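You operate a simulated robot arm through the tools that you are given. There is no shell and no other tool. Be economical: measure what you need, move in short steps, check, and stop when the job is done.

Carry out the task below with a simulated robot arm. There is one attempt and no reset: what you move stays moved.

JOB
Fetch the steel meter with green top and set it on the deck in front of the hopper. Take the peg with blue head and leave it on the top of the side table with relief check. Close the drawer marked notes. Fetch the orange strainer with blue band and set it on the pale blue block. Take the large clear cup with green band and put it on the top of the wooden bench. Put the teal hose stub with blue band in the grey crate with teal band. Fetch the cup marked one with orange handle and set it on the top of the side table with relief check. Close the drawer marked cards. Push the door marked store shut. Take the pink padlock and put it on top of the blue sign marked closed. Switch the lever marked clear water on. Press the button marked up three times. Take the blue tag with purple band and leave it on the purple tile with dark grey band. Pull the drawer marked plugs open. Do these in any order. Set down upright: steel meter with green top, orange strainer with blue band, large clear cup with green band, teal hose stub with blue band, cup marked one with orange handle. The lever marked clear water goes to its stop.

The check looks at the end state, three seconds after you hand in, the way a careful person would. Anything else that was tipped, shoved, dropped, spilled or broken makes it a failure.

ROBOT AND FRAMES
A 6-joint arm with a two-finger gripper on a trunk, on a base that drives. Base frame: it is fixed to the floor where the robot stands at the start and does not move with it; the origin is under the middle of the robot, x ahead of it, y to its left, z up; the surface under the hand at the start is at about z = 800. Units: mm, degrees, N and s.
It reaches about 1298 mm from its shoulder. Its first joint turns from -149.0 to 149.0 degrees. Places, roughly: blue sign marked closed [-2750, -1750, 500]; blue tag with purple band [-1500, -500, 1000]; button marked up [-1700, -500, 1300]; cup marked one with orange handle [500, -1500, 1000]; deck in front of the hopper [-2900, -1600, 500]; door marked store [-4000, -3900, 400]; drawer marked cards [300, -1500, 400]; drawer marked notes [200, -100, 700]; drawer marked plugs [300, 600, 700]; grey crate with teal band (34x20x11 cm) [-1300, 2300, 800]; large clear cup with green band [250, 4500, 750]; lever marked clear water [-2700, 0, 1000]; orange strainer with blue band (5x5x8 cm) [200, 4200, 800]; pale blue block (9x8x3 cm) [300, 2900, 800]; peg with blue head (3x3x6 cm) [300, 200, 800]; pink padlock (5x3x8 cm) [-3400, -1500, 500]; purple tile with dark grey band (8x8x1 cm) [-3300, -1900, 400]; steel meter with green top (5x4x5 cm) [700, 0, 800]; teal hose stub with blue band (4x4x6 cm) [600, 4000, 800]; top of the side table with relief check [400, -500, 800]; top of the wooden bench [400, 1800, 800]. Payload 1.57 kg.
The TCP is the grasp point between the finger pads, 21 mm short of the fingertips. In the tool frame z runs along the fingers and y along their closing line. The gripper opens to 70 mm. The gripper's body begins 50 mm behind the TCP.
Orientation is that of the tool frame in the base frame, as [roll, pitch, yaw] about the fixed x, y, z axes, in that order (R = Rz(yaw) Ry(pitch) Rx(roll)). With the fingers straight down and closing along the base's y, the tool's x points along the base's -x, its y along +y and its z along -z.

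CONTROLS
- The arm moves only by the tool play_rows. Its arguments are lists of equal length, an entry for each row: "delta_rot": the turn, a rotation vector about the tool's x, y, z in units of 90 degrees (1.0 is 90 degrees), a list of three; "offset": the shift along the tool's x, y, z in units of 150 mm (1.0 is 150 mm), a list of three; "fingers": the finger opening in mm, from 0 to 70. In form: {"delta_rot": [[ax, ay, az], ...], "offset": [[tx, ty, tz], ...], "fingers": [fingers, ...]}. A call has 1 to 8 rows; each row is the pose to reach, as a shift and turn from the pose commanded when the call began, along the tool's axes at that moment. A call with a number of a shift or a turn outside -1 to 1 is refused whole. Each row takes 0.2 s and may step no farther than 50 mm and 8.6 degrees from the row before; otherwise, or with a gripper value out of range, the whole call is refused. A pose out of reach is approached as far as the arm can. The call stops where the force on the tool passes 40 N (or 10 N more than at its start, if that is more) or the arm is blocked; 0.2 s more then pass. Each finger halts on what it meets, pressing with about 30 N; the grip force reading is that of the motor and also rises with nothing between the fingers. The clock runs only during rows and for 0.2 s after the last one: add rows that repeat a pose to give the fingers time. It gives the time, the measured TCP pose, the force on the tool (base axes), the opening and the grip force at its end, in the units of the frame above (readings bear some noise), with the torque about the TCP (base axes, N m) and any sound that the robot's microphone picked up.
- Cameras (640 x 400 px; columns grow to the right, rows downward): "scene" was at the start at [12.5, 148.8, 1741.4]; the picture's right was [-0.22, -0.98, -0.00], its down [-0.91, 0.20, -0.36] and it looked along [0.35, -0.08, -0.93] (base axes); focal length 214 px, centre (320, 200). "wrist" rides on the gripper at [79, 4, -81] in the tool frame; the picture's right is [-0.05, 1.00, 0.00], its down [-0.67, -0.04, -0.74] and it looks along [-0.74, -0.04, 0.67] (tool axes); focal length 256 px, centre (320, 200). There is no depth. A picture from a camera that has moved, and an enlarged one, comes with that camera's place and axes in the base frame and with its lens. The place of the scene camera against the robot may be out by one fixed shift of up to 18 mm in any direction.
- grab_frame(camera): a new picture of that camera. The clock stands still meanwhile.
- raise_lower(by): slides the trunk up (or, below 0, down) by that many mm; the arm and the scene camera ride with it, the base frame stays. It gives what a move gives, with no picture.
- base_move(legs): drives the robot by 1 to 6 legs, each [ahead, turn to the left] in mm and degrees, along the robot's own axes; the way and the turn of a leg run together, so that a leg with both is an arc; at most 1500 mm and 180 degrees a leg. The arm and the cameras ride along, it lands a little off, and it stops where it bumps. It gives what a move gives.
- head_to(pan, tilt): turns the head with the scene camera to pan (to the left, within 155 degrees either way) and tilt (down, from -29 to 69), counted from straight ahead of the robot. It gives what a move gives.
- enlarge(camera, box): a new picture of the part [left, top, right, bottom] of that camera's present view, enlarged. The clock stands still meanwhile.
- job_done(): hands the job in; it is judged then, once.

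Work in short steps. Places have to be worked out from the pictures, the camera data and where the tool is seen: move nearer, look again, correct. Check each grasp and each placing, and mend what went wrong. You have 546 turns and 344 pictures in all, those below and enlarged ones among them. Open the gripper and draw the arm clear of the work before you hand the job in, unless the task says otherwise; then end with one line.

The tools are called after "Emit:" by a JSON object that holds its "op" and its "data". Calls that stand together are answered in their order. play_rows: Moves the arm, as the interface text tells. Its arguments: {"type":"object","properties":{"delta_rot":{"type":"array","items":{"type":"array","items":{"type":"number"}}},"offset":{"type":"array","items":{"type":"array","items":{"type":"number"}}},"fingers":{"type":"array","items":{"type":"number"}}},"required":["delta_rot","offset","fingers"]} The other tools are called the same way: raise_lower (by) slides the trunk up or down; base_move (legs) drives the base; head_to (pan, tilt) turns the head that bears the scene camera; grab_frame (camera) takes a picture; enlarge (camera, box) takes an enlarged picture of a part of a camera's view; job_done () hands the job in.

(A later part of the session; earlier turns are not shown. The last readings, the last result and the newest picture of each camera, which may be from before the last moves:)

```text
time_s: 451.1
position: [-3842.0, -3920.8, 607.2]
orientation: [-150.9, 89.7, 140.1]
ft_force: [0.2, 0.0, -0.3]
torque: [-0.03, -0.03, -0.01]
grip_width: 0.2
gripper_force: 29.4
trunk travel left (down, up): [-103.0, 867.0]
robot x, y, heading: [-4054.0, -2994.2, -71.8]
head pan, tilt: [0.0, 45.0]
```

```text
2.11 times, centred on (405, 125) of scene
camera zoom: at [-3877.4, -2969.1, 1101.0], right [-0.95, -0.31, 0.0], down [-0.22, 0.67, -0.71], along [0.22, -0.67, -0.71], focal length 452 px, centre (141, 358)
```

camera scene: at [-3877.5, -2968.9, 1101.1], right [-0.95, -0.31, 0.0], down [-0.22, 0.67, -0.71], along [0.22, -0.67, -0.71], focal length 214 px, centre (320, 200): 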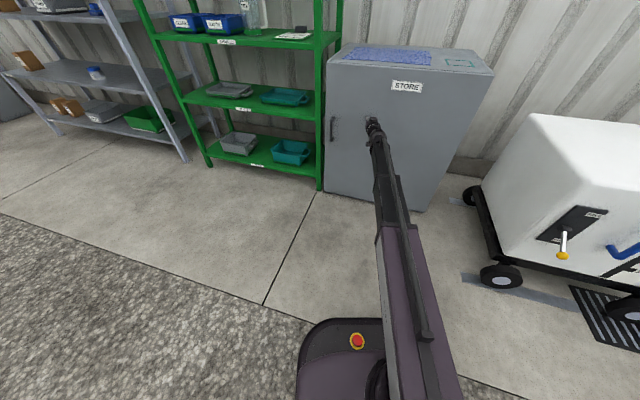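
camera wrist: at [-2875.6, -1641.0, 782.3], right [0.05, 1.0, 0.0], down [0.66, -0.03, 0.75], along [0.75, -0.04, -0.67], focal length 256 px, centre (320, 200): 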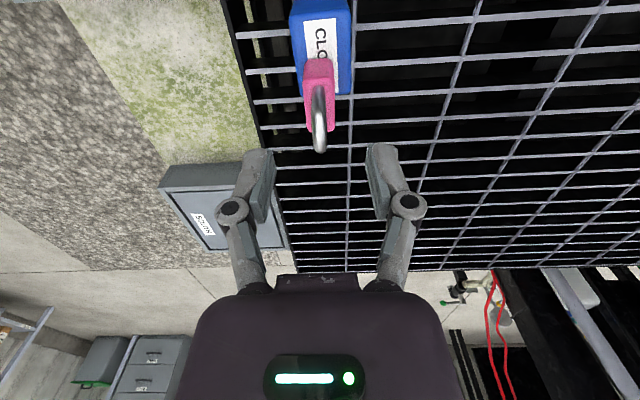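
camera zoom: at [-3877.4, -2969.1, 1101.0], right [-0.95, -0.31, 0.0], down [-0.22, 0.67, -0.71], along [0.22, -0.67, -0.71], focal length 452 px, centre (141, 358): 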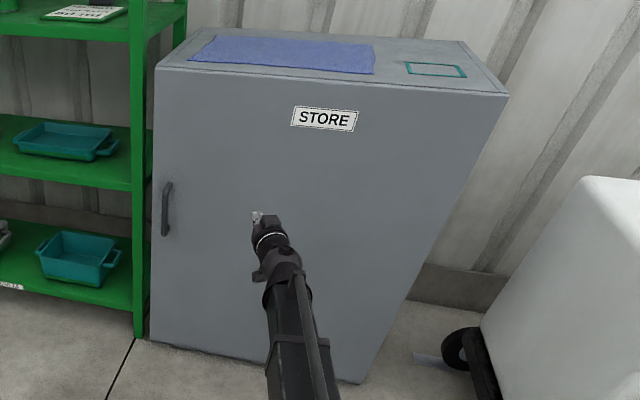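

Door is shut. Now go around to the clear-water lever near (−2700, 0). Retract, raise, and drive back east.

Emit:
{"op": "play_rows", "data": {"delta_rot": [[0, 0, 0], [0, 0, 0], [0, 0, 0], [0, 0, 0]], "offset": [[0, 0, -0.25], [0, 0, -0.5], [0, 0, -0.75], [0, 0, -1]], "fingers": [0, 0, 0, 0]}}

Emit:
{"op": "raise_lower", "data": {"by": 400}}

Emit:
{"op": "base_move", "data": {"legs": [[0, 84], [1500, 0], [1500, 0], [280, 0]]}}

```text
time_s: 452.1
position: [-3896.6, -3779.0, 607.5]
orientation: [-144.5, 89.8, 146.5]
ft_force: [-0.6, -0.1, -0.6]
torque: [0.01, -0.03, -0.02]
grip_width: 0.0
gripper_force: 28.7
trunk travel left (down, up): [-103.0, 867.0]
robot x, y, heading: [-4054.1, -2992.9, -72.1]
head pan, tilt: [0.0, 45.0]
```

```text
time_s: 455.9
position: [-3897.2, -3779.5, 1007.1]
orientation: [-139.7, 89.8, 151.5]
ft_force: [1.2, 0.0, -0.4]
torque: [0.0, 0.02, 0.0]
grip_width: 0.0
gripper_force: 28.5
trunk travel left (down, up): [-503.0, 467.0]
robot x, y, heading: [-4054.1, -2994.1, -71.9]
head pan, tilt: [0.0, 45.0]
```

```text
time_s: 481.0
position: [-50.7, -2189.9, 1006.9]
orientation: [-139.0, 89.8, -123.3]
ft_force: [-0.6, 0.5, 0.1]
torque: [-0.02, -0.01, 0.01]
grip_width: 0.1
gripper_force: 28.4
trunk travel left (down, up): [-503.0, 467.0]
robot x, y, heading: [-849.7, -2272.1, 12.6]
head pan, tilt: [0.0, 45.0]
```

Now north past the machine front, then face west.

Emit:
{"op": "base_move", "data": {"legs": [[0, 75], [1200, 0], [1170, 0], [0, 92]]}}

Emit:
{"op": "head_to", "data": {"pan": 0, "tilt": 30}}

Emit:
{"op": "grab_frame", "data": {"camera": "scene"}}

```text
time_s: 505.8
position: [-1526.6, 151.5, 1007.1]
orientation: [-141.0, 89.8, 41.8]
ft_force: [0.7, 0.6, 0.2]
torque: [-0.01, -0.01, 0.01]
grip_width: 0.0
gripper_force: 28.6
trunk travel left (down, up): [-503.0, 467.0]
robot x, y, heading: [-727.7, 28.4, 179.3]
head pan, tilt: [0.0, 45.0]
```

```text
time_s: 506.6
position: [-1525.9, 151.7, 1007.0]
orientation: [-142.3, 89.9, 40.8]
ft_force: [-0.1, -1.0, 0.2]
torque: [-0.05, -0.01, 0.01]
grip_width: 0.1
gripper_force: 28.3
trunk travel left (down, up): [-503.0, 467.0]
robot x, y, heading: [-727.8, 29.3, 179.2]
head pan, tilt: [0.0, 30.0]
```

```text
210 pictures are left
camera scene: at [-773.1, -137.1, 1523.6], right [0.01, 1.0, 0.0], down [0.5, -0.01, -0.87], along [-0.87, 0.01, -0.5], focal length 214 px, centre (320, 200)
```

scene: 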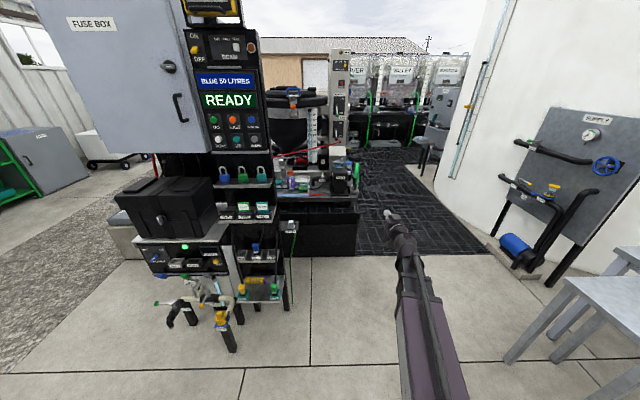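

Emit:
{"op": "enlarge", "data": {"camera": "scene", "box": [270, 40, 390, 220]}}

```text
2.22 times, centred on (330, 130) of scene
camera zoom: at [-773.1, -137.1, 1523.6], right [0.01, 1.0, 0.0], down [0.5, -0.01, -0.87], along [-0.87, 0.01, -0.5], focal length 477 px, centre (298, 356)
```

zoom: 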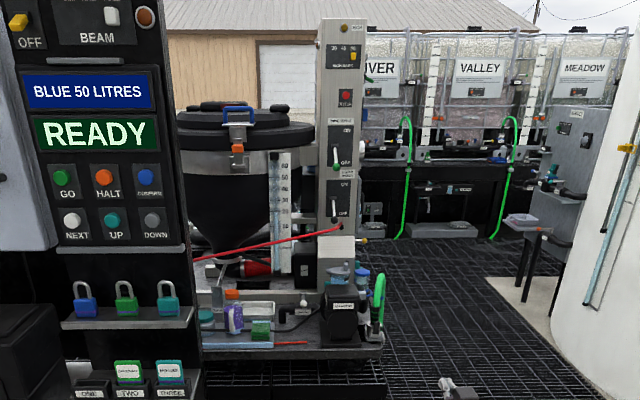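

The second lever (y≈33, z≈1105) is below a “…WATER” label. Drive ahead 750 mm and look closer.

Emit:
{"op": "base_move", "data": {"legs": [[700, 0]]}}

Emit:
{"op": "enlarge", "data": {"camera": "scene", "box": [250, 20, 430, 200]}}

```text
time_s: 511.2
position: [-2227.9, 169.6, 1007.4]
orientation: [-139.8, 89.8, 42.8]
ft_force: [0.1, 0.4, 0.2]
torque: [0.01, 0.03, 0.01]
grip_width: 0.0
gripper_force: 28.7
trunk travel left (down, up): [-503.0, 467.0]
robot x, y, heading: [-1434.1, 38.3, 179.2]
head pan, tilt: [0.0, 30.0]
```

```text
2.22 times, centred on (340, 110) of scene
camera zoom: at [-1478.1, -125.7, 1523.7], right [0.02, 1.0, 0.0], down [0.5, -0.01, -0.87], along [-0.87, 0.02, -0.5], focal length 477 px, centre (276, 400)
```

zoom: 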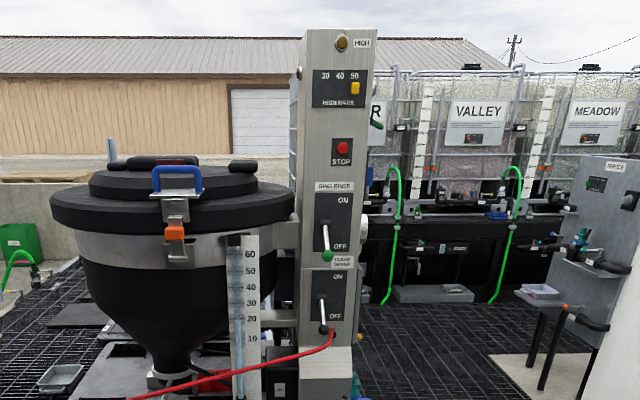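

Emit:
{"op": "enlarge", "data": {"camera": "scene", "box": [330, 90, 390, 170]}}

```text
5.00 times, centred on (360, 130) of scene
camera zoom: at [-1478.1, -125.7, 1523.7], right [0.02, 1.0, 0.0], down [0.5, -0.01, -0.87], along [-0.87, 0.02, -0.5], focal length 1072 px, centre (120, 550)
```

zoom: 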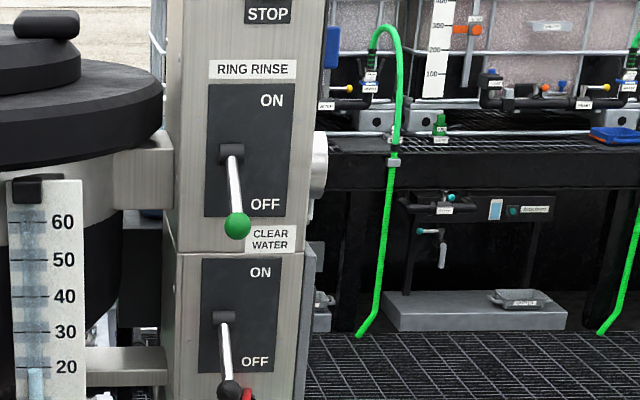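

Lever “CLEAR WATER”: pivot ≈(−2700, 23, 1137), knob hangs down (OFF). Align the hand in y and look with the wrist camera.

Emit:
{"op": "play_rows", "data": {"delta_rot": [[0, 0, 0], [0, 0, 0], [0, 0, 0]], "offset": [[0, 0.33, 0], [0, 0.66, 0], [0, 0.97, 0]], "fingers": [0, 0, 0]}}

Emit:
{"op": "grab_frame", "data": {"camera": "wrist"}}

```text
time_s: 512.0
position: [-2221.5, 23.1, 1008.3]
orientation: [-143.7, 89.7, 38.7]
ft_force: [-0.8, 0.7, 0.7]
torque: [0.0, -0.02, 0.01]
grip_width: 0.3
gripper_force: 28.7
trunk travel left (down, up): [-503.0, 467.0]
robot x, y, heading: [-1432.3, 37.3, 178.9]
head pan, tilt: [0.0, 30.0]
```

```text
206 pictures are left
camera wrist: at [-2140.1, 23.5, 927.9], right [0.04, -1.0, 0.05], down [0.74, 0.07, 0.67], along [-0.67, 0.01, 0.74], focal length 256 px, centre (320, 200)
```

wrist: 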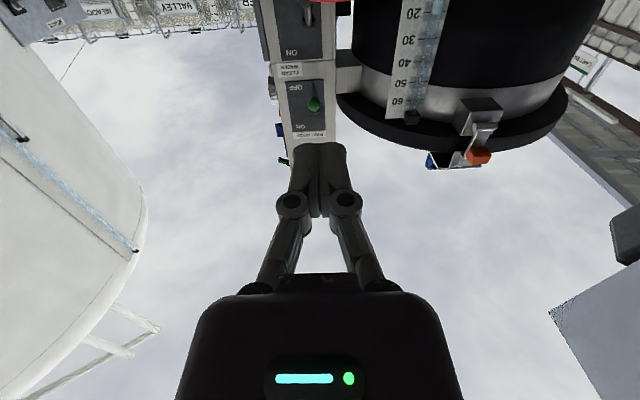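

Drive 120 mm ahead and extend 150 mm for a closer look.

Emit:
{"op": "base_move", "data": {"legs": [[120, 0]]}}

Emit:
{"op": "play_rows", "data": {"delta_rot": [[0, 0, 0], [0, 0, 0], [0, 0, 0], [0, 0, 0]], "offset": [[0, 0, 0.25], [0, 0, 0.5], [0, 0, 0.75], [0, 0, 0.95]], "fingers": [0, 0, 0, 0]}}

Emit:
{"op": "grab_frame", "data": {"camera": "wrist"}}

```text
time_s: 513.4
position: [-2345.1, 24.4, 1006.9]
orientation: [-145.4, 89.6, 37.2]
ft_force: [0.5, 0.4, -0.6]
torque: [-0.02, -0.05, 0.0]
grip_width: 0.0
gripper_force: 28.4
trunk travel left (down, up): [-503.0, 467.0]
robot x, y, heading: [-1558.2, 43.1, 178.7]
head pan, tilt: [0.0, 30.0]
```

```text
time_s: 514.4
position: [-2487.6, 19.1, 1007.1]
orientation: [-148.3, 89.7, 34.4]
ft_force: [0.1, 1.1, -0.1]
torque: [0.02, -0.01, 0.01]
grip_width: 0.2
gripper_force: 28.7
trunk travel left (down, up): [-503.0, 467.0]
robot x, y, heading: [-1551.4, 42.3, 178.7]
head pan, tilt: [0.0, 30.0]
```

```text
205 pictures are left
camera wrist: at [-2407.0, 19.2, 927.6], right [0.05, -1.0, 0.05], down [0.74, 0.07, 0.67], along [-0.67, 0.01, 0.74], focal length 256 px, centre (320, 200)
```

wrist: 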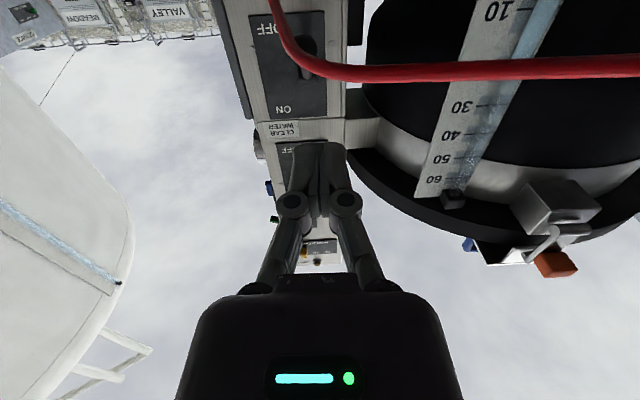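

A red hose passes in front of the lever. Zoom in to understand.

Emit:
{"op": "enlarge", "data": {"camera": "wrist", "box": [220, 0, 400, 130]}}

Emit:
{"op": "enlarge", "data": {"camera": "scene", "box": [320, 80, 440, 200]}}

```text
3.08 times, centred on (310, 65) of wrist
camera zoom: at [-2407.0, 19.2, 927.6], right [0.05, -1.0, 0.05], down [0.74, 0.07, 0.67], along [-0.67, 0.01, 0.74], focal length 788 px, centre (351, 615)
```

zoom: 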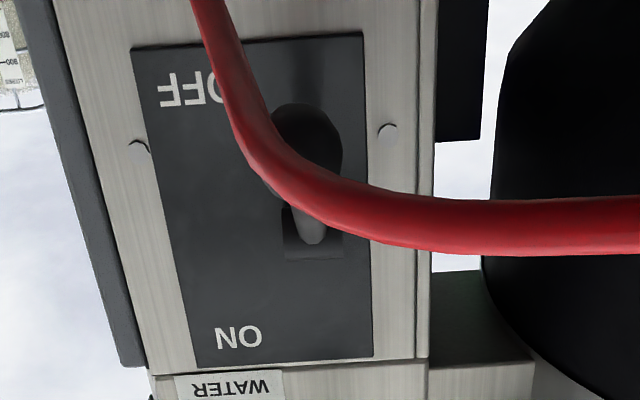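

```text
3.33 times, centred on (380, 140) of scene
camera zoom: at [-1600.7, -123.2, 1523.7], right [0.02, 1.0, 0.0], down [0.5, -0.01, -0.87], along [-0.87, 0.02, -0.5], focal length 715 px, centre (120, 400)
```

zoom: 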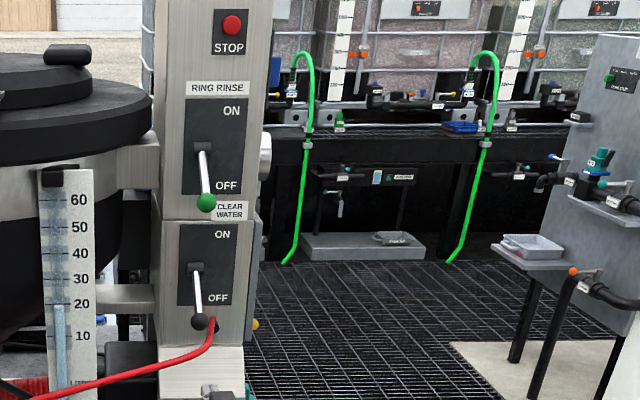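

Triangulating: lever pivot ≈(−2815, 29, 1095), knob ≈(−2735, 26, 1026); the red hose loops in front at z≈1012. So I'll come from the +y side with the hand pointing −y and lift the stick from below. First turn the hand left (toward az 270°) while moving to +y.

Emit:
{"op": "play_rows", "data": {"delta_rot": [[-0.09, 0, 0], [-0.18, 0, 0], [-0.27, 0, 0], [-0.36, 0, 0], [-0.45, 0, 0], [-0.54, 0, 0], [-0.63, 0, 0], [-0.72, 0, 0]], "offset": [[0, -0.12, 0], [0, -0.24, 0], [0, -0.36, 0], [0, -0.48, 0], [0, -0.6, 0], [0, -0.72, 0], [0, -0.84, 0], [0, -0.9, 0]], "fingers": [0, 0, 0, 0, 0, 0, 0, 0]}}

Emit:
{"op": "play_rows", "data": {"delta_rot": [[-0.09, 0, 0], [-0.18, 0, 0], [-0.25, 0, 0]], "offset": [[0, 0, 0], [0, 0, 0], [0, 0, 0]], "fingers": [0, 0, 0]}}

Emit:
{"op": "base_move", "data": {"legs": [[150, 0]]}}

Emit:
{"op": "grab_frame", "data": {"camera": "scene"}}

Emit:
{"op": "grab_frame", "data": {"camera": "wrist"}}

```text
time_s: 516.2
position: [-2492.6, 153.4, 1007.1]
orientation: [154.9, 89.7, 42.4]
ft_force: [0.6, -0.3, -0.8]
torque: [0.0, -0.01, 0.0]
grip_width: 0.0
gripper_force: 28.5
trunk travel left (down, up): [-503.0, 467.0]
robot x, y, heading: [-1555.9, 40.8, 178.8]
head pan, tilt: [0.0, 30.0]
```

```text
time_s: 517.0
position: [-2493.3, 153.1, 1007.9]
orientation: [127.9, 89.7, 38.1]
ft_force: [0.5, 1.1, 0.8]
torque: [0.01, 0.01, 0.0]
grip_width: 0.2
gripper_force: 28.7
trunk travel left (down, up): [-503.0, 467.0]
robot x, y, heading: [-1558.2, 43.4, 178.8]
head pan, tilt: [0.0, 30.0]
```

```text
time_s: 518.6
position: [-2644.6, 156.2, 1006.9]
orientation: [128.3, 89.7, 38.2]
ft_force: [-0.6, 1.0, -0.4]
torque: [-0.02, 0.0, 0.0]
grip_width: 0.1
gripper_force: 29.0
trunk travel left (down, up): [-503.0, 467.0]
robot x, y, heading: [-1705.7, 46.8, 178.8]
head pan, tilt: [0.0, 30.0]
```

```text
202 pictures are left
camera scene: at [-1752.6, -120.0, 1523.7], right [0.02, 1.0, 0.0], down [0.5, -0.01, -0.87], along [-0.87, 0.02, -0.5], focal length 214 px, centre (320, 200)
```

scene: 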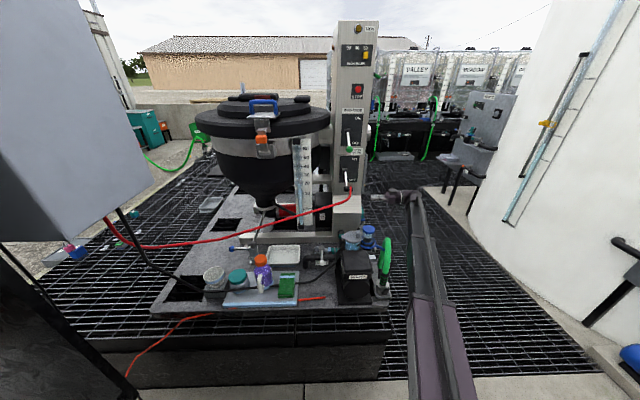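

```text
201 pictures are left
camera wrist: at [-2640.2, 238.2, 927.8], right [1.0, 0.0, 0.06], down [-0.04, 0.74, 0.67], along [-0.04, -0.67, 0.74], focal length 256 px, centre (320, 200)
```

wrist: 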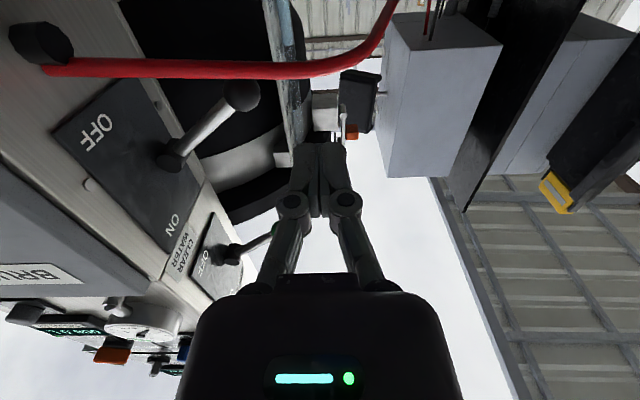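

Clear view: pivot ≈(−2802, 29, 1081), knob ≈(−2711, 26, 1027), hose well below at z≈990 there. Go to x=−2760, z=1035 and slide in under the stick.

Emit:
{"op": "raise_lower", "data": {"by": 29}}

Emit:
{"op": "play_rows", "data": {"delta_rot": [[0, 0, 0], [0, 0, 0], [0, 0, 0]], "offset": [[0, -0.25, 0], [0, -0.5, 0], [0, -0.77, 0]], "fingers": [0, 0, 0]}}

Emit:
{"op": "play_rows", "data": {"delta_rot": [[0, 0, 0], [0, 0, 0]], "offset": [[0, 0, 0.2], [0, 0, 0.4]], "fingers": [0, 0]}}

Emit:
{"op": "grab_frame", "data": {"camera": "wrist"}}

```text
time_s: 519.3
position: [-2645.9, 157.2, 1036.2]
orientation: [128.7, 89.6, 38.7]
ft_force: [0.7, -0.2, -0.2]
torque: [0.01, -0.03, 0.01]
grip_width: 0.0
gripper_force: 28.7
trunk travel left (down, up): [-532.0, 438.0]
robot x, y, heading: [-1706.7, 43.7, 178.6]
head pan, tilt: [0.0, 30.0]
```

```text
time_s: 520.1
position: [-2759.5, 157.4, 1036.2]
orientation: [136.6, 89.6, 46.4]
ft_force: [0.6, -0.1, -0.9]
torque: [0.0, 0.03, 0.0]
grip_width: 0.2
gripper_force: 28.9
trunk travel left (down, up): [-532.0, 438.0]
robot x, y, heading: [-1708.8, 41.6, 178.8]
head pan, tilt: [0.0, 30.0]
```

```text
time_s: 520.7
position: [-2759.5, 95.6, 1035.0]
orientation: [143.5, 89.6, 53.5]
ft_force: [-0.3, 0.0, 0.2]
torque: [-0.01, -0.05, 0.0]
grip_width: 0.0
gripper_force: 29.1
trunk travel left (down, up): [-532.0, 438.0]
robot x, y, heading: [-1710.7, 42.6, 178.7]
head pan, tilt: [0.0, 30.0]
```

```text
200 pictures are left
camera wrist: at [-2754.9, 178.0, 956.6], right [1.0, 0.0, 0.06], down [-0.04, 0.74, 0.67], along [-0.04, -0.67, 0.74], focal length 256 px, centre (320, 200)
```

wrist: 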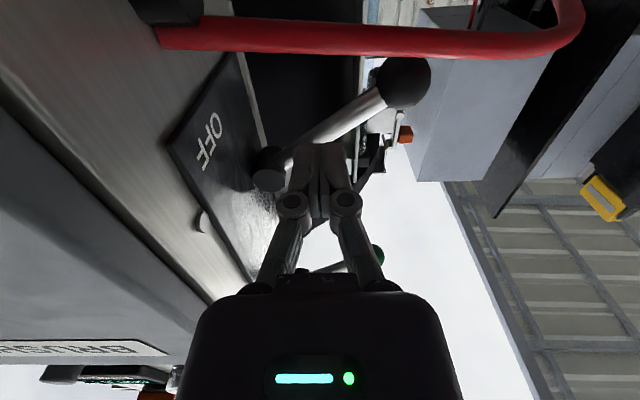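

Finger line passes ~20 mm below the stick. Slide in 70 mm and then raise the trunk in steps.

Emit:
{"op": "play_rows", "data": {"delta_rot": [[0, 0, 0], [0, 0, 0], [0, 0, 0]], "offset": [[0, 0, 0.16], [0, 0, 0.32], [0, 0, 0.47]], "fingers": [0, 0, 0]}}

Emit:
{"op": "raise_lower", "data": {"by": 25}}

Emit:
{"op": "grab_frame", "data": {"camera": "wrist"}}

```text
time_s: 521.5
position: [-2760.7, 27.4, 1036.4]
orientation: [140.6, 89.6, 50.5]
ft_force: [-1.1, -0.5, -2.0]
torque: [-0.02, 0.03, -0.01]
grip_width: 0.4
gripper_force: 28.1
trunk travel left (down, up): [-532.0, 438.0]
robot x, y, heading: [-1707.8, 47.4, 178.7]
head pan, tilt: [0.0, 30.0]
```

```text
time_s: 522.2
position: [-2759.8, 29.3, 1061.9]
orientation: [137.8, 89.7, 47.8]
ft_force: [0.5, 0.8, -0.9]
torque: [0.01, -0.04, 0.04]
grip_width: 0.1
gripper_force: 28.2
trunk travel left (down, up): [-557.0, 413.0]
robot x, y, heading: [-1706.2, 39.7, 178.9]
head pan, tilt: [0.0, 30.0]
```

```text
199 pictures are left
camera wrist: at [-2755.5, 109.2, 981.8], right [1.0, 0.0, 0.06], down [-0.04, 0.74, 0.67], along [-0.04, -0.67, 0.74], focal length 256 px, centre (320, 200)
```

wrist: 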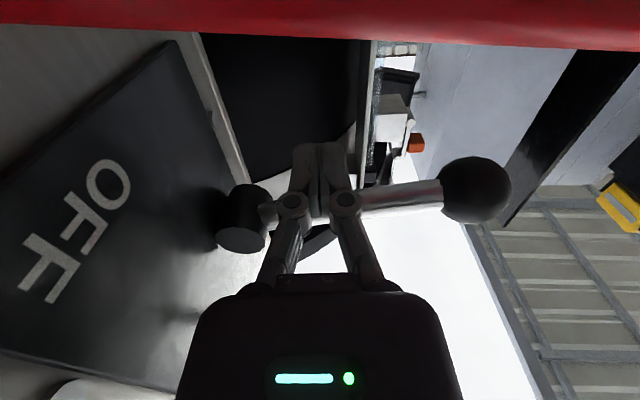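

Lever is coming up. Keep raising until its stop.

Emit:
{"op": "raise_lower", "data": {"by": 35}}

Emit:
{"op": "raise_lower", "data": {"by": 30}}

Emit:
{"op": "grab_frame", "data": {"camera": "wrist"}}

```text
time_s: 522.9
position: [-2758.8, 28.4, 1089.4]
orientation: [154.8, 88.6, 64.9]
ft_force: [2.8, 1.5, -16.8]
torque: [0.04, -0.19, -0.02]
grip_width: 0.1
gripper_force: 28.9
trunk travel left (down, up): [-589.0, 381.0]
robot x, y, heading: [-1705.7, 46.8, 178.7]
head pan, tilt: [0.0, 30.0]
stopped: the force on the tool passed its limit at 47 N (the readings are from after the stop); the commanded pose is now the measured one
```

```text
time_s: 523.2
position: [-2757.6, 27.5, 1089.4]
orientation: [158.1, 87.9, 68.6]
ft_force: [3.6, 2.2, -19.4]
torque: [-0.01, -0.2, -0.05]
grip_width: 0.0
gripper_force: 28.7
trunk travel left (down, up): [-594.0, 376.0]
robot x, y, heading: [-1703.2, 42.2, 178.7]
head pan, tilt: [0.0, 30.0]
stopped: the force on the tool passed its limit at 57 N (the readings are from after the stop); the commanded pose is now the measured one
```

```text
198 pictures are left
camera wrist: at [-2752.8, 111.8, 1013.5], right [1.0, 0.0, 0.07], down [-0.05, 0.72, 0.69], along [-0.05, -0.69, 0.72], focal length 256 px, centre (320, 200)
```

wrist: 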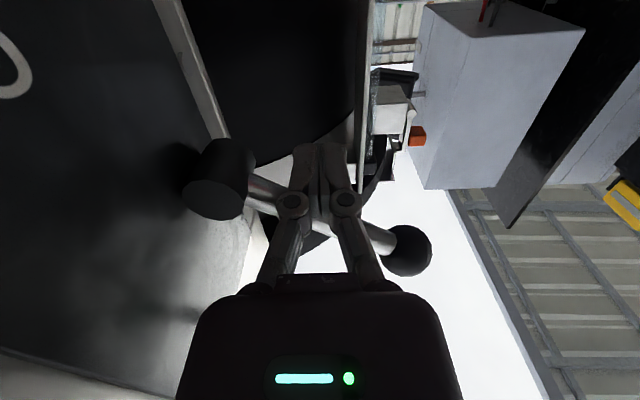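

Force rose to the stop. Lower a little, withdraw sideways and check the lever.

Emit:
{"op": "raise_lower", "data": {"by": -25}}

Emit:
{"op": "play_rows", "data": {"delta_rot": [[0, 0, 0], [0, 0, 0], [0, 0, 0], [0, 0, 0]], "offset": [[0, 0, -0.25], [0, 0, -0.5], [0, 0, -0.75], [0, 0, -1]], "fingers": [0, 0, 0, 0]}}

Emit:
{"op": "grab_frame", "data": {"camera": "wrist"}}

Emit:
{"op": "enlarge", "data": {"camera": "scene", "box": [320, 90, 400, 220]}}

```text
time_s: 523.9
position: [-2757.2, 28.6, 1067.0]
orientation: [160.3, 88.0, 70.7]
ft_force: [0.5, -0.1, -0.4]
torque: [0.03, -0.03, 0.0]
grip_width: 0.2
gripper_force: 28.3
trunk travel left (down, up): [-569.0, 401.0]
robot x, y, heading: [-1708.0, 44.5, 178.8]
head pan, tilt: [0.0, 30.0]
```

```text
time_s: 524.9
position: [-2756.3, 178.5, 1067.5]
orientation: [159.1, 88.2, 69.4]
ft_force: [-0.2, -0.2, -0.2]
torque: [-0.02, -0.01, 0.01]
grip_width: 0.0
gripper_force: 28.2
out of reach, approached as far as the arm can: row 3, 4
trunk travel left (down, up): [-569.0, 401.0]
robot x, y, heading: [-1708.1, 43.3, 178.9]
head pan, tilt: [0.0, 30.0]
```

```text
197 pictures are left
camera wrist: at [-2752.0, 261.8, 990.6], right [1.0, 0.01, 0.06], down [-0.05, 0.73, 0.69], along [-0.04, -0.69, 0.72], focal length 256 px, centre (320, 200)
```

wrist: 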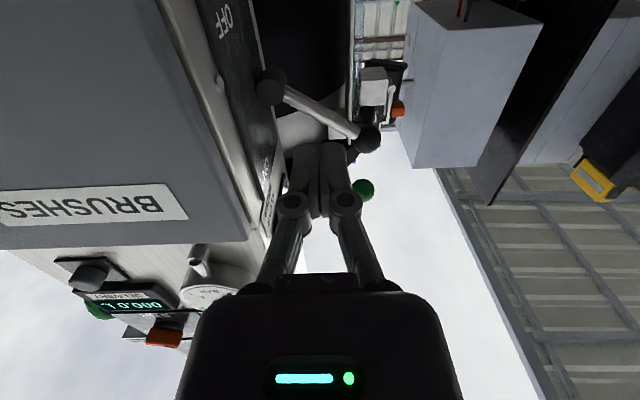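

```text
3.08 times, centred on (360, 155) of scene
camera zoom: at [-1752.4, -119.8, 1589.1], right [0.02, 1.0, 0.0], down [0.5, -0.01, -0.87], along [-0.87, 0.02, -0.5], focal length 660 px, centre (197, 338)
```

zoom: 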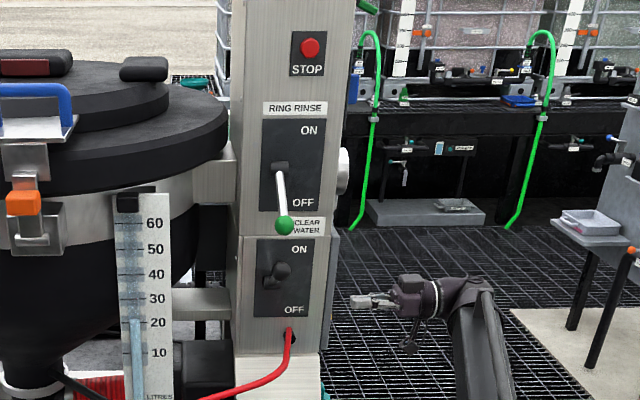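

Lever is ON at +34°, mirror of OFF. Back out, restore the hand to straight-down, then head to the left-side benches.

Emit:
{"op": "base_move", "data": {"legs": [[-1000, 0]]}}

Emit:
{"op": "play_rows", "data": {"delta_rot": [[0.048, 0.048, 0.048], [0.096, 0.096, 0.096], [0.144, 0.144, 0.144], [0.192, 0.192, 0.192], [0.24, 0.24, 0.24], [0.288, 0.288, 0.288], [0.336, 0.336, 0.336], [0.385, 0.385, 0.385]], "offset": [[0, 0.1, 0], [0, 0.2, 0], [0, 0.3, 0], [0, 0.4, 0], [0, 0.5, 0], [0, 0.6, 0], [0, 0.8, 0], [0, 1, 0]], "fingers": [0, 0, 0, 0, 0, 0, 0, 0]}}

Emit:
{"op": "play_rows", "data": {"delta_rot": [[0.048, 0.048, 0.048], [0.096, 0.096, 0.096], [0.144, 0.144, 0.144], [0.192, 0.192, 0.192], [0.24, 0.24, 0.24], [0.288, 0.288, 0.288], [0.336, 0.336, 0.336], [0.385, 0.385, 0.385]], "offset": [[0, 0, 0], [0, 0, 0], [0, 0, 0], [0, 0, 0], [0, 0, 0], [0, 0, 0], [0, 0, 0], [0, 0, 0]], "fingers": [0, 0, 0, 0, 0, 0, 0, 0]}}

```text
time_s: 531.2
position: [-1762.9, 168.4, 1068.4]
orientation: [159.1, 88.2, 68.4]
ft_force: [0.1, -0.7, 0.6]
torque: [0.01, 0.0, -0.02]
grip_width: 0.0
gripper_force: 28.9
trunk travel left (down, up): [-569.0, 401.0]
robot x, y, heading: [-713.3, 15.2, 177.7]
head pan, tilt: [0.0, 30.0]
```

```text
time_s: 533.0
position: [-1609.7, 164.1, 944.7]
orientation: [155.0, 40.7, 26.7]
ft_force: [0.4, -0.3, -0.8]
torque: [0.02, 0.01, 0.01]
grip_width: 0.2
gripper_force: 28.1
out of reach, approached as far as the arm can: row 1, 2, 3, 4, 5, 6, 7, 8
trunk travel left (down, up): [-569.0, 401.0]
robot x, y, heading: [-719.1, 14.5, 177.6]
head pan, tilt: [0.0, 30.0]
```

```text
time_s: 534.8
position: [-1610.5, 167.9, 887.5]
orientation: [-178.2, -0.8, -0.9]
ft_force: [0.2, 0.1, 0.2]
torque: [0.02, 0.0, -0.01]
grip_width: 0.0
gripper_force: 28.7
out of reach, approached as far as the arm can: row 1, 2, 3, 4, 5, 6, 7, 8
trunk travel left (down, up): [-569.0, 401.0]
robot x, y, heading: [-713.3, 14.6, 177.8]
head pan, tilt: [0.0, 30.0]
```

Straight down again. Pull the arm in, correct the 2° tilt, and raise high before entering the lane.

Emit:
{"op": "play_rows", "data": {"delta_rot": [[-0.01, -0.005, 0], [-0.02, -0.009, 0], [-0.02, -0.009, 0], [-0.02, -0.009, 0]], "offset": [[0.25, 0.12, 0], [0.5, 0.25, 0], [0.75, 0.37, 0], [1, 0.5, 0]], "fingers": [0, 0, 0, 0]}}

Emit:
{"op": "play_rows", "data": {"delta_rot": [[0, 0, 0], [0, 0, 0], [0, 0, 0], [0, 0, 0]], "offset": [[0.25, 0.12, 0], [0.5, 0.25, 0], [0.75, 0.37, 0], [1, 0.5, 0]], "fingers": [0, 0, 0, 0]}}

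Emit:
{"op": "raise_lower", "data": {"by": 350}}

Emit:
{"op": "head_to", "data": {"pan": -90, "tilt": 30}}

Emit:
{"op": "grab_frame", "data": {"camera": "scene"}}

```text
time_s: 535.8
position: [-1464.5, 89.3, 887.4]
orientation: [179.9, 0.3, -0.8]
ft_force: [-0.5, -0.8, 0.0]
torque: [-0.04, 0.0, 0.0]
grip_width: 0.0
gripper_force: 28.4
trunk travel left (down, up): [-569.0, 401.0]
robot x, y, heading: [-715.6, 15.4, 177.7]
head pan, tilt: [0.0, 30.0]
```

```text
time_s: 536.8
position: [-1314.0, 13.2, 887.0]
orientation: [179.9, 0.2, -0.6]
ft_force: [1.2, -0.4, -0.6]
torque: [-0.03, -0.01, -0.03]
grip_width: 0.0
gripper_force: 28.3
trunk travel left (down, up): [-569.0, 401.0]
robot x, y, heading: [-714.3, 11.4, 177.9]
head pan, tilt: [0.0, 30.0]
```

```text
time_s: 540.2
position: [-1314.9, 13.3, 1237.7]
orientation: [179.8, 0.2, -0.7]
ft_force: [0.3, 0.6, -0.2]
torque: [-0.01, 0.0, 0.0]
grip_width: 0.0
gripper_force: 28.7
trunk travel left (down, up): [-919.0, 51.0]
robot x, y, heading: [-713.8, 16.7, 177.8]
head pan, tilt: [0.0, 30.0]
```

```text
time_s: 541.9
position: [-1315.0, 13.3, 1237.3]
orientation: [179.9, 0.2, -0.7]
ft_force: [0.0, 0.7, -0.8]
torque: [0.01, -0.01, 0.0]
grip_width: 0.1
gripper_force: 28.6
trunk travel left (down, up): [-919.0, 51.0]
robot x, y, heading: [-713.8, 15.5, 178.0]
head pan, tilt: [-90.0, 30.0]
```

```text
195 pictures are left
camera scene: at [-671.2, -61.6, 1939.0], right [1.0, -0.04, 0.0], down [-0.02, -0.5, -0.87], along [0.03, 0.87, -0.5], focal length 214 px, centre (320, 200)
```

scene: 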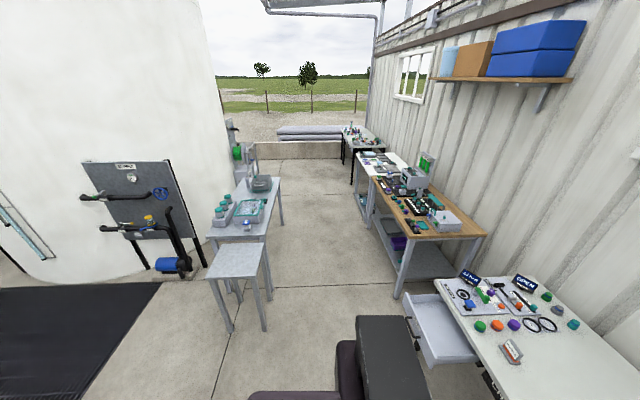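

Lane is clear. Turn north and drive up the lane.

Emit:
{"op": "base_move", "data": {"legs": [[0, -91.3], [1300, 0], [1300, 0]]}}

Emit:
{"op": "head_to", "data": {"pan": -35, "tilt": 35}}

Emit:
{"op": "grab_frame", "data": {"camera": "scene"}}

```text
time_s: 563.4
position: [-425.4, 3200.5, 1237.3]
orientation: [179.9, 0.2, -94.9]
ft_force: [-0.2, 1.4, 0.2]
torque: [0.0, 0.0, 0.02]
grip_width: 0.0
gripper_force: 28.1
trunk travel left (down, up): [-919.0, 51.0]
robot x, y, heading: [-463.1, 2607.1, 83.7]
head pan, tilt: [-90.0, 30.0]
```

```text
time_s: 564.6
position: [-424.8, 3200.4, 1237.6]
orientation: [180.0, 0.2, -94.9]
ft_force: [0.3, 0.9, 0.4]
torque: [-0.03, -0.02, -0.02]
grip_width: 0.0
gripper_force: 28.6
trunk travel left (down, up): [-919.0, 51.0]
robot x, y, heading: [-465.6, 2602.6, 83.6]
head pan, tilt: [-35.0, 35.0]
```

```text
194 pictures are left
camera scene: at [-580.5, 2647.6, 1931.3], right [0.75, -0.66, 0.0], down [-0.38, -0.43, -0.82], along [0.54, 0.61, -0.57], focal length 214 px, centre (320, 200)
```

scene: 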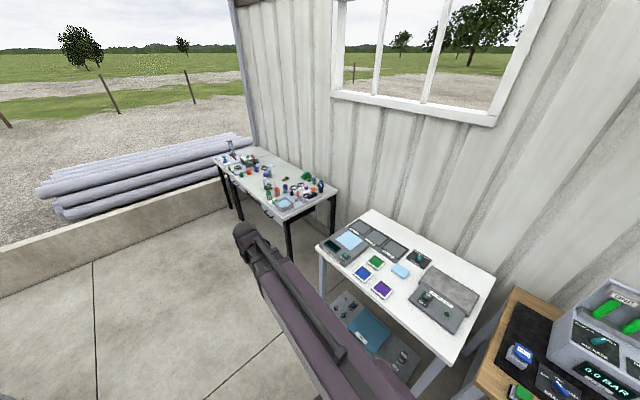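

Emit:
{"op": "enlarge", "data": {"camera": "scene", "box": [200, 130, 350, 250]}}

Emit:
{"op": "enlarge", "data": {"camera": "scene", "box": [300, 190, 510, 360]}}

```text
3.33 times, centred on (275, 190) of scene
camera zoom: at [-580.5, 2647.6, 1931.3], right [0.75, -0.66, 0.0], down [-0.38, -0.43, -0.82], along [0.54, 0.61, -0.57], focal length 715 px, centre (470, 233)
```

zoom: 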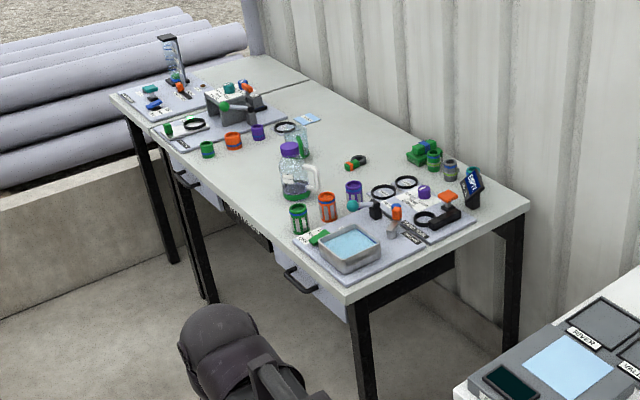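

```text
2.35 times, centred on (405, 275) of scene
camera zoom: at [-580.5, 2647.6, 1931.3], right [0.75, -0.66, 0.0], down [-0.38, -0.43, -0.82], along [0.54, 0.61, -0.57], focal length 505 px, centre (120, 24)
```

zoom: 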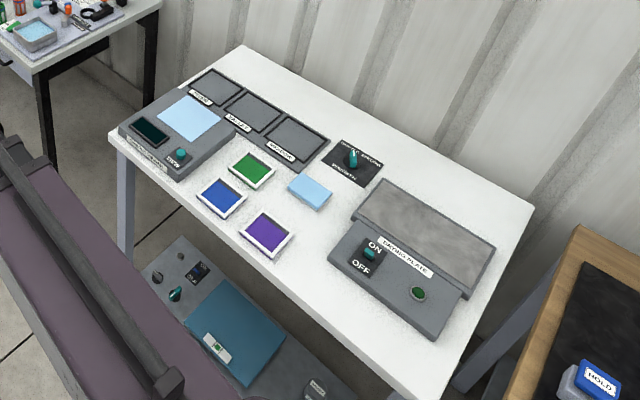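

Drive on north to the third bench and face it.

Emit:
{"op": "base_move", "data": {"legs": [[0, 13], [1560, 0], [0, -96]]}}

Emit:
{"op": "head_to", "data": {"pan": 0, "tilt": 50}}

Emit:
{"op": "grab_frame", "data": {"camera": "scene"}}

Emit:
{"op": "grab_frame", "data": {"camera": "wrist"}}

```text
refused: 1560 is not a number from -1500 to 1500
```

```text
time_s: 565.6
position: [-424.5, 3200.1, 1237.8]
orientation: [179.8, 0.2, -94.9]
ft_force: [-1.2, 0.5, -0.7]
torque: [0.0, 0.03, 0.02]
grip_width: 0.0
gripper_force: 28.9
trunk travel left (down, up): [-919.0, 51.0]
robot x, y, heading: [-466.6, 2601.5, 83.6]
head pan, tilt: [0.0, 50.0]
```

```text
191 pictures are left
camera scene: at [-630.1, 2658.1, 1909.6], right [0.99, -0.11, 0.0], down [-0.09, -0.76, -0.64], along [0.07, 0.64, -0.77], focal length 214 px, centre (320, 200)
```

scene: 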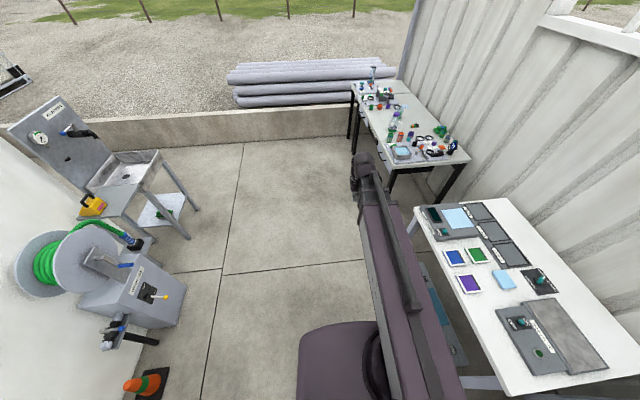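

```text
190 pictures are left
camera wrist: at [-436.1, 3120.9, 1317.9], right [-0.99, 0.14, 0.0], down [0.09, 0.66, 0.75], along [0.1, 0.74, -0.67], focal length 256 px, centre (320, 200)
```

wrist: 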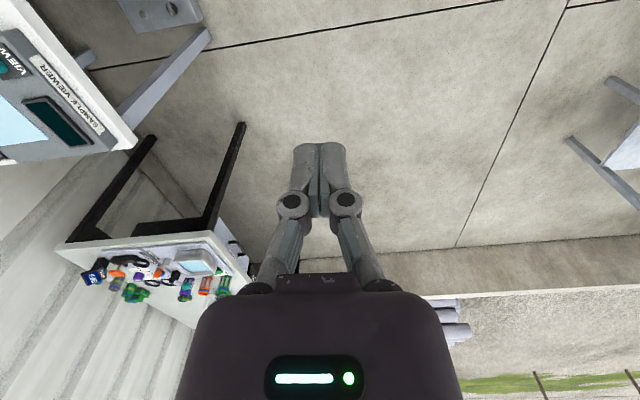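

Emit:
{"op": "base_move", "data": {"legs": [[0, 13], [1450, 0], [0, -96]]}}

Emit:
{"op": "grab_frame", "data": {"camera": "scene"}}

Emit:
{"op": "grab_frame", "data": {"camera": "wrist"}}

```text
time_s: 581.7
position: [-22.5, 4026.8, 1238.0]
orientation: [179.9, 0.2, -179.3]
ft_force: [-1.0, 0.7, 1.5]
torque: [0.0, -0.02, -0.03]
grip_width: 0.0
gripper_force: 28.6
trunk travel left (down, up): [-919.0, 51.0]
robot x, y, heading: [-622.5, 4014.5, -0.9]
head pan, tilt: [0.0, 50.0]
```

```text
189 pictures are left
camera scene: at [-584.5, 4185.7, 1909.5], right [-0.02, -1.0, 0.0], down [-0.77, 0.01, -0.64], along [0.64, -0.01, -0.77], focal length 214 px, centre (320, 200)
```

scene: 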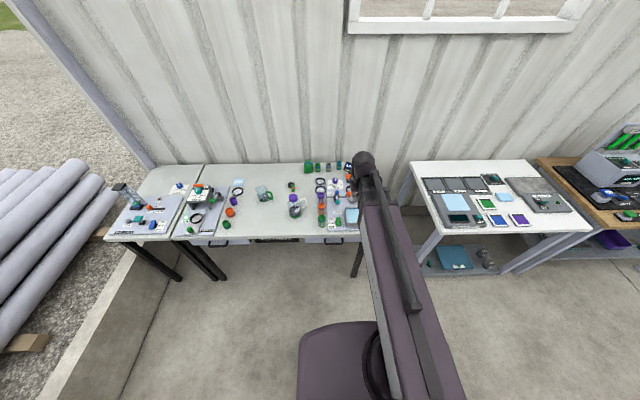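

```text
188 pictures are left
camera wrist: at [-102.5, 4029.1, 1318.1], right [0.04, 1.0, 0.0], down [0.66, -0.03, 0.75], along [0.75, -0.03, -0.66], focal length 256 px, centre (320, 200)
```

wrist: 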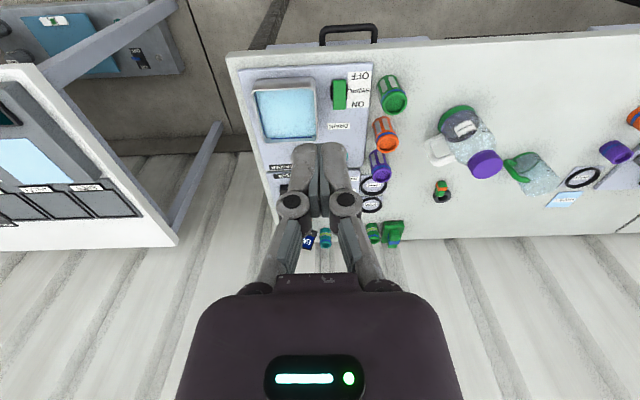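

Emit:
{"op": "enlarge", "data": {"camera": "wrist", "box": [350, 60, 630, 250]}}

Emit:
{"op": "enlarge", "data": {"camera": "scene", "box": [200, 140, 370, 250]}}

```text
2.11 times, centred on (490, 155) of wrist
camera zoom: at [-102.5, 4029.1, 1318.1], right [0.04, 1.0, 0.0], down [0.66, -0.03, 0.75], along [0.75, -0.03, -0.66], focal length 539 px, centre (-38, 295)
```

zoom: 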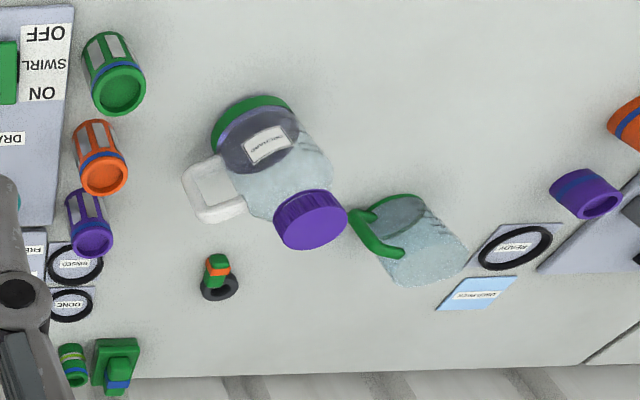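

```text
3.64 times, centred on (285, 195) of scene
camera zoom: at [-584.5, 4185.7, 1909.5], right [-0.02, -1.0, 0.0], down [-0.77, 0.01, -0.64], along [0.64, -0.01, -0.77], focal length 780 px, centre (447, 218)
```

zoom: 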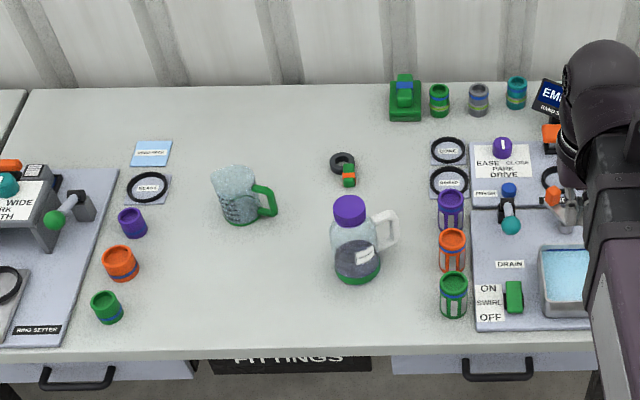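

Emit:
{"op": "enlarge", "data": {"camera": "scene", "box": [250, 175, 320, 225]}}

Emit:
{"op": "enlarge", "data": {"camera": "scene", "box": [300, 155, 370, 205]}}

```text
8.00 times, centred on (285, 200) of scene
camera zoom: at [-584.5, 4185.7, 1909.5], right [-0.02, -1.0, 0.0], down [-0.77, 0.01, -0.64], along [0.64, -0.01, -0.77], focal length 1716 px, centre (600, 200)
```

zoom: 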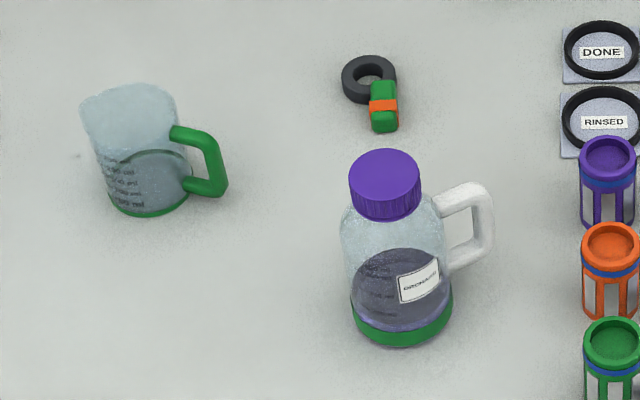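

```text
8.00 times, centred on (335, 180) of scene
camera zoom: at [-584.5, 4185.7, 1909.5], right [-0.02, -1.0, 0.0], down [-0.77, 0.01, -0.64], along [0.64, -0.01, -0.77], focal length 1716 px, centre (200, 360)
```

zoom: 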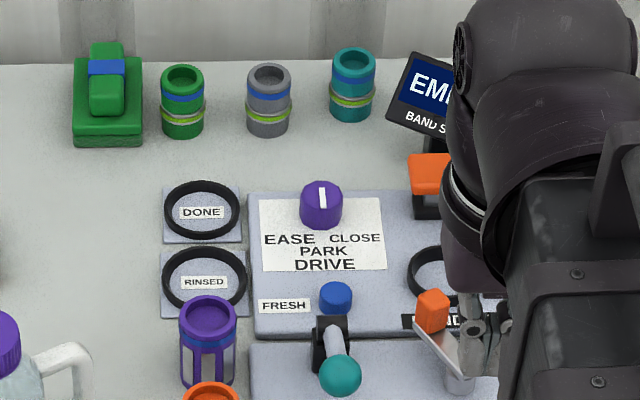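

Check the remaining part of this bench for other clear cups.

Emit:
{"op": "enlarge", "data": {"camera": "scene", "box": [100, 150, 250, 250]}}

Emit:
{"op": "enlarge", "data": {"camera": "scene", "box": [380, 140, 600, 290]}}

```text
4.00 times, centred on (175, 200) of scene
camera zoom: at [-584.5, 4185.7, 1909.5], right [-0.02, -1.0, 0.0], down [-0.77, 0.01, -0.64], along [0.64, -0.01, -0.77], focal length 858 px, centre (900, 200)
```

zoom: 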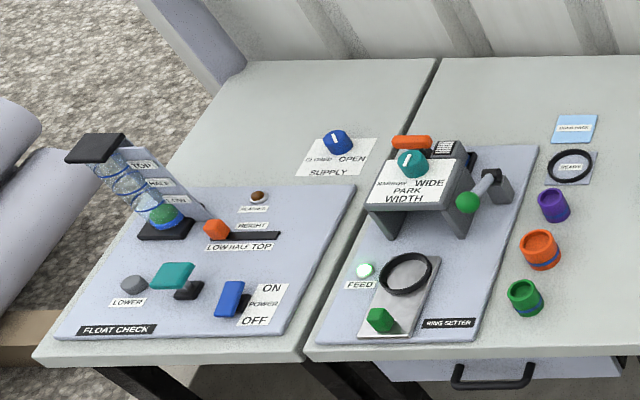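

```text
2.67 times, centred on (490, 215) of scene
camera zoom: at [-584.5, 4185.7, 1909.5], right [-0.02, -1.0, 0.0], down [-0.77, 0.01, -0.64], along [0.64, -0.01, -0.77], focal length 572 px, centre (-133, 160)
```

zoom: 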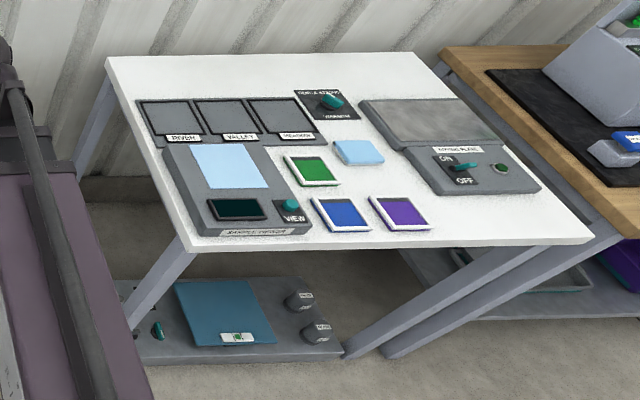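

I take the orange strainer first (≈(224, 4158)). Move above it.

Emit:
{"op": "play_rows", "data": {"delta_rot": [[0, 0, 0], [0, 0, 0], [0, 0, 0]], "offset": [[-0.25, 0.14, 0], [-0.5, 0.28, 0], [-0.75, 0.43, 0]], "fingers": [30, 60, 70]}}

Emit:
{"op": "raise_lower", "data": {"by": -180}}

Emit:
{"op": "grab_frame", "data": {"camera": "wrist"}}

```text
time_s: 582.5
position: [89.3, 4092.5, 1236.0]
orientation: [179.9, 0.1, -179.4]
ft_force: [-0.2, -0.4, -0.7]
torque: [0.01, 0.02, 0.0]
grip_width: 69.6
gripper_force: 0.1
trunk travel left (down, up): [-919.0, 51.0]
robot x, y, heading: [-620.3, 4012.8, -0.9]
head pan, tilt: [0.0, 50.0]
```

```text
time_s: 584.5
position: [87.7, 4091.8, 1056.6]
orientation: [179.9, 0.1, -179.3]
ft_force: [-0.5, 0.2, 0.1]
torque: [-0.03, -0.01, -0.02]
grip_width: 70.0
gripper_force: 0.1
trunk travel left (down, up): [-739.0, 231.0]
robot x, y, heading: [-624.9, 4009.4, -0.9]
head pan, tilt: [0.0, 50.0]
```

```text
181 pictures are left
camera wrist: at [7.9, 4094.7, 1137.9], right [0.04, 1.0, 0.0], down [0.66, -0.03, 0.75], along [0.75, -0.03, -0.67], focal length 256 px, centre (320, 200)
```

wrist: 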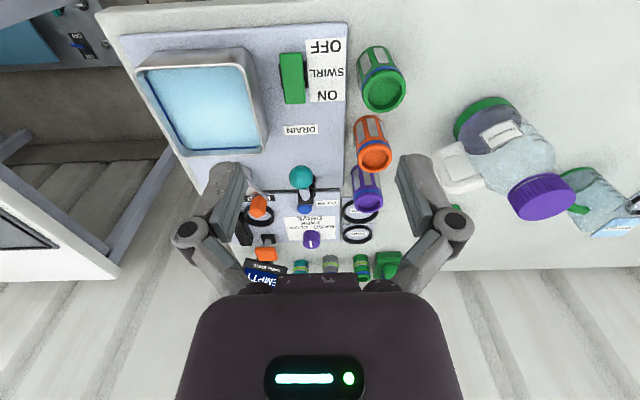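

Orange strainer centre ≈(212, 4154), Ø≈45. Move over and lower.

Emit:
{"op": "play_rows", "data": {"delta_rot": [[0, 0, 0], [0, 0, 0], [0, 0, 0]], "offset": [[-0.28, 0.14, 0], [-0.56, 0.28, 0], [-0.83, 0.42, 0]], "fingers": [70, 70, 70]}}

Emit:
{"op": "raise_lower", "data": {"by": -120}}

Emit:
{"op": "grab_frame", "data": {"camera": "wrist"}}

```text
time_s: 585.3
position: [214.9, 4158.4, 1056.3]
orientation: [179.9, 0.1, -179.3]
ft_force: [0.4, 0.0, 0.1]
torque: [-0.01, 0.02, -0.03]
grip_width: 69.9
gripper_force: 0.1
trunk travel left (down, up): [-739.0, 231.0]
robot x, y, heading: [-623.8, 4011.7, -0.9]
head pan, tilt: [0.0, 50.0]
```

```text
time_s: 586.8
position: [213.4, 4158.6, 937.8]
orientation: [179.9, 0.2, -179.4]
ft_force: [0.8, -0.5, 0.2]
torque: [0.01, 0.0, -0.03]
grip_width: 69.9
gripper_force: 0.1
trunk travel left (down, up): [-619.0, 351.0]
robot x, y, heading: [-617.2, 4013.8, -0.9]
head pan, tilt: [0.0, 50.0]
```

```text
180 pictures are left
camera wrist: at [133.7, 4161.1, 1017.9], right [0.04, 1.0, 0.0], down [0.66, -0.03, 0.75], along [0.75, -0.03, -0.67], focal length 256 px, centre (320, 200)
```

wrist: 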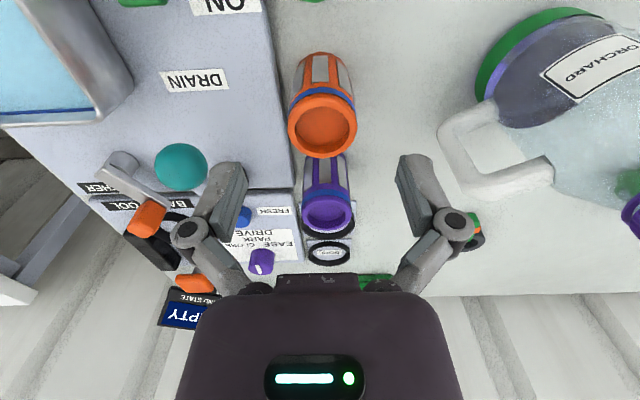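

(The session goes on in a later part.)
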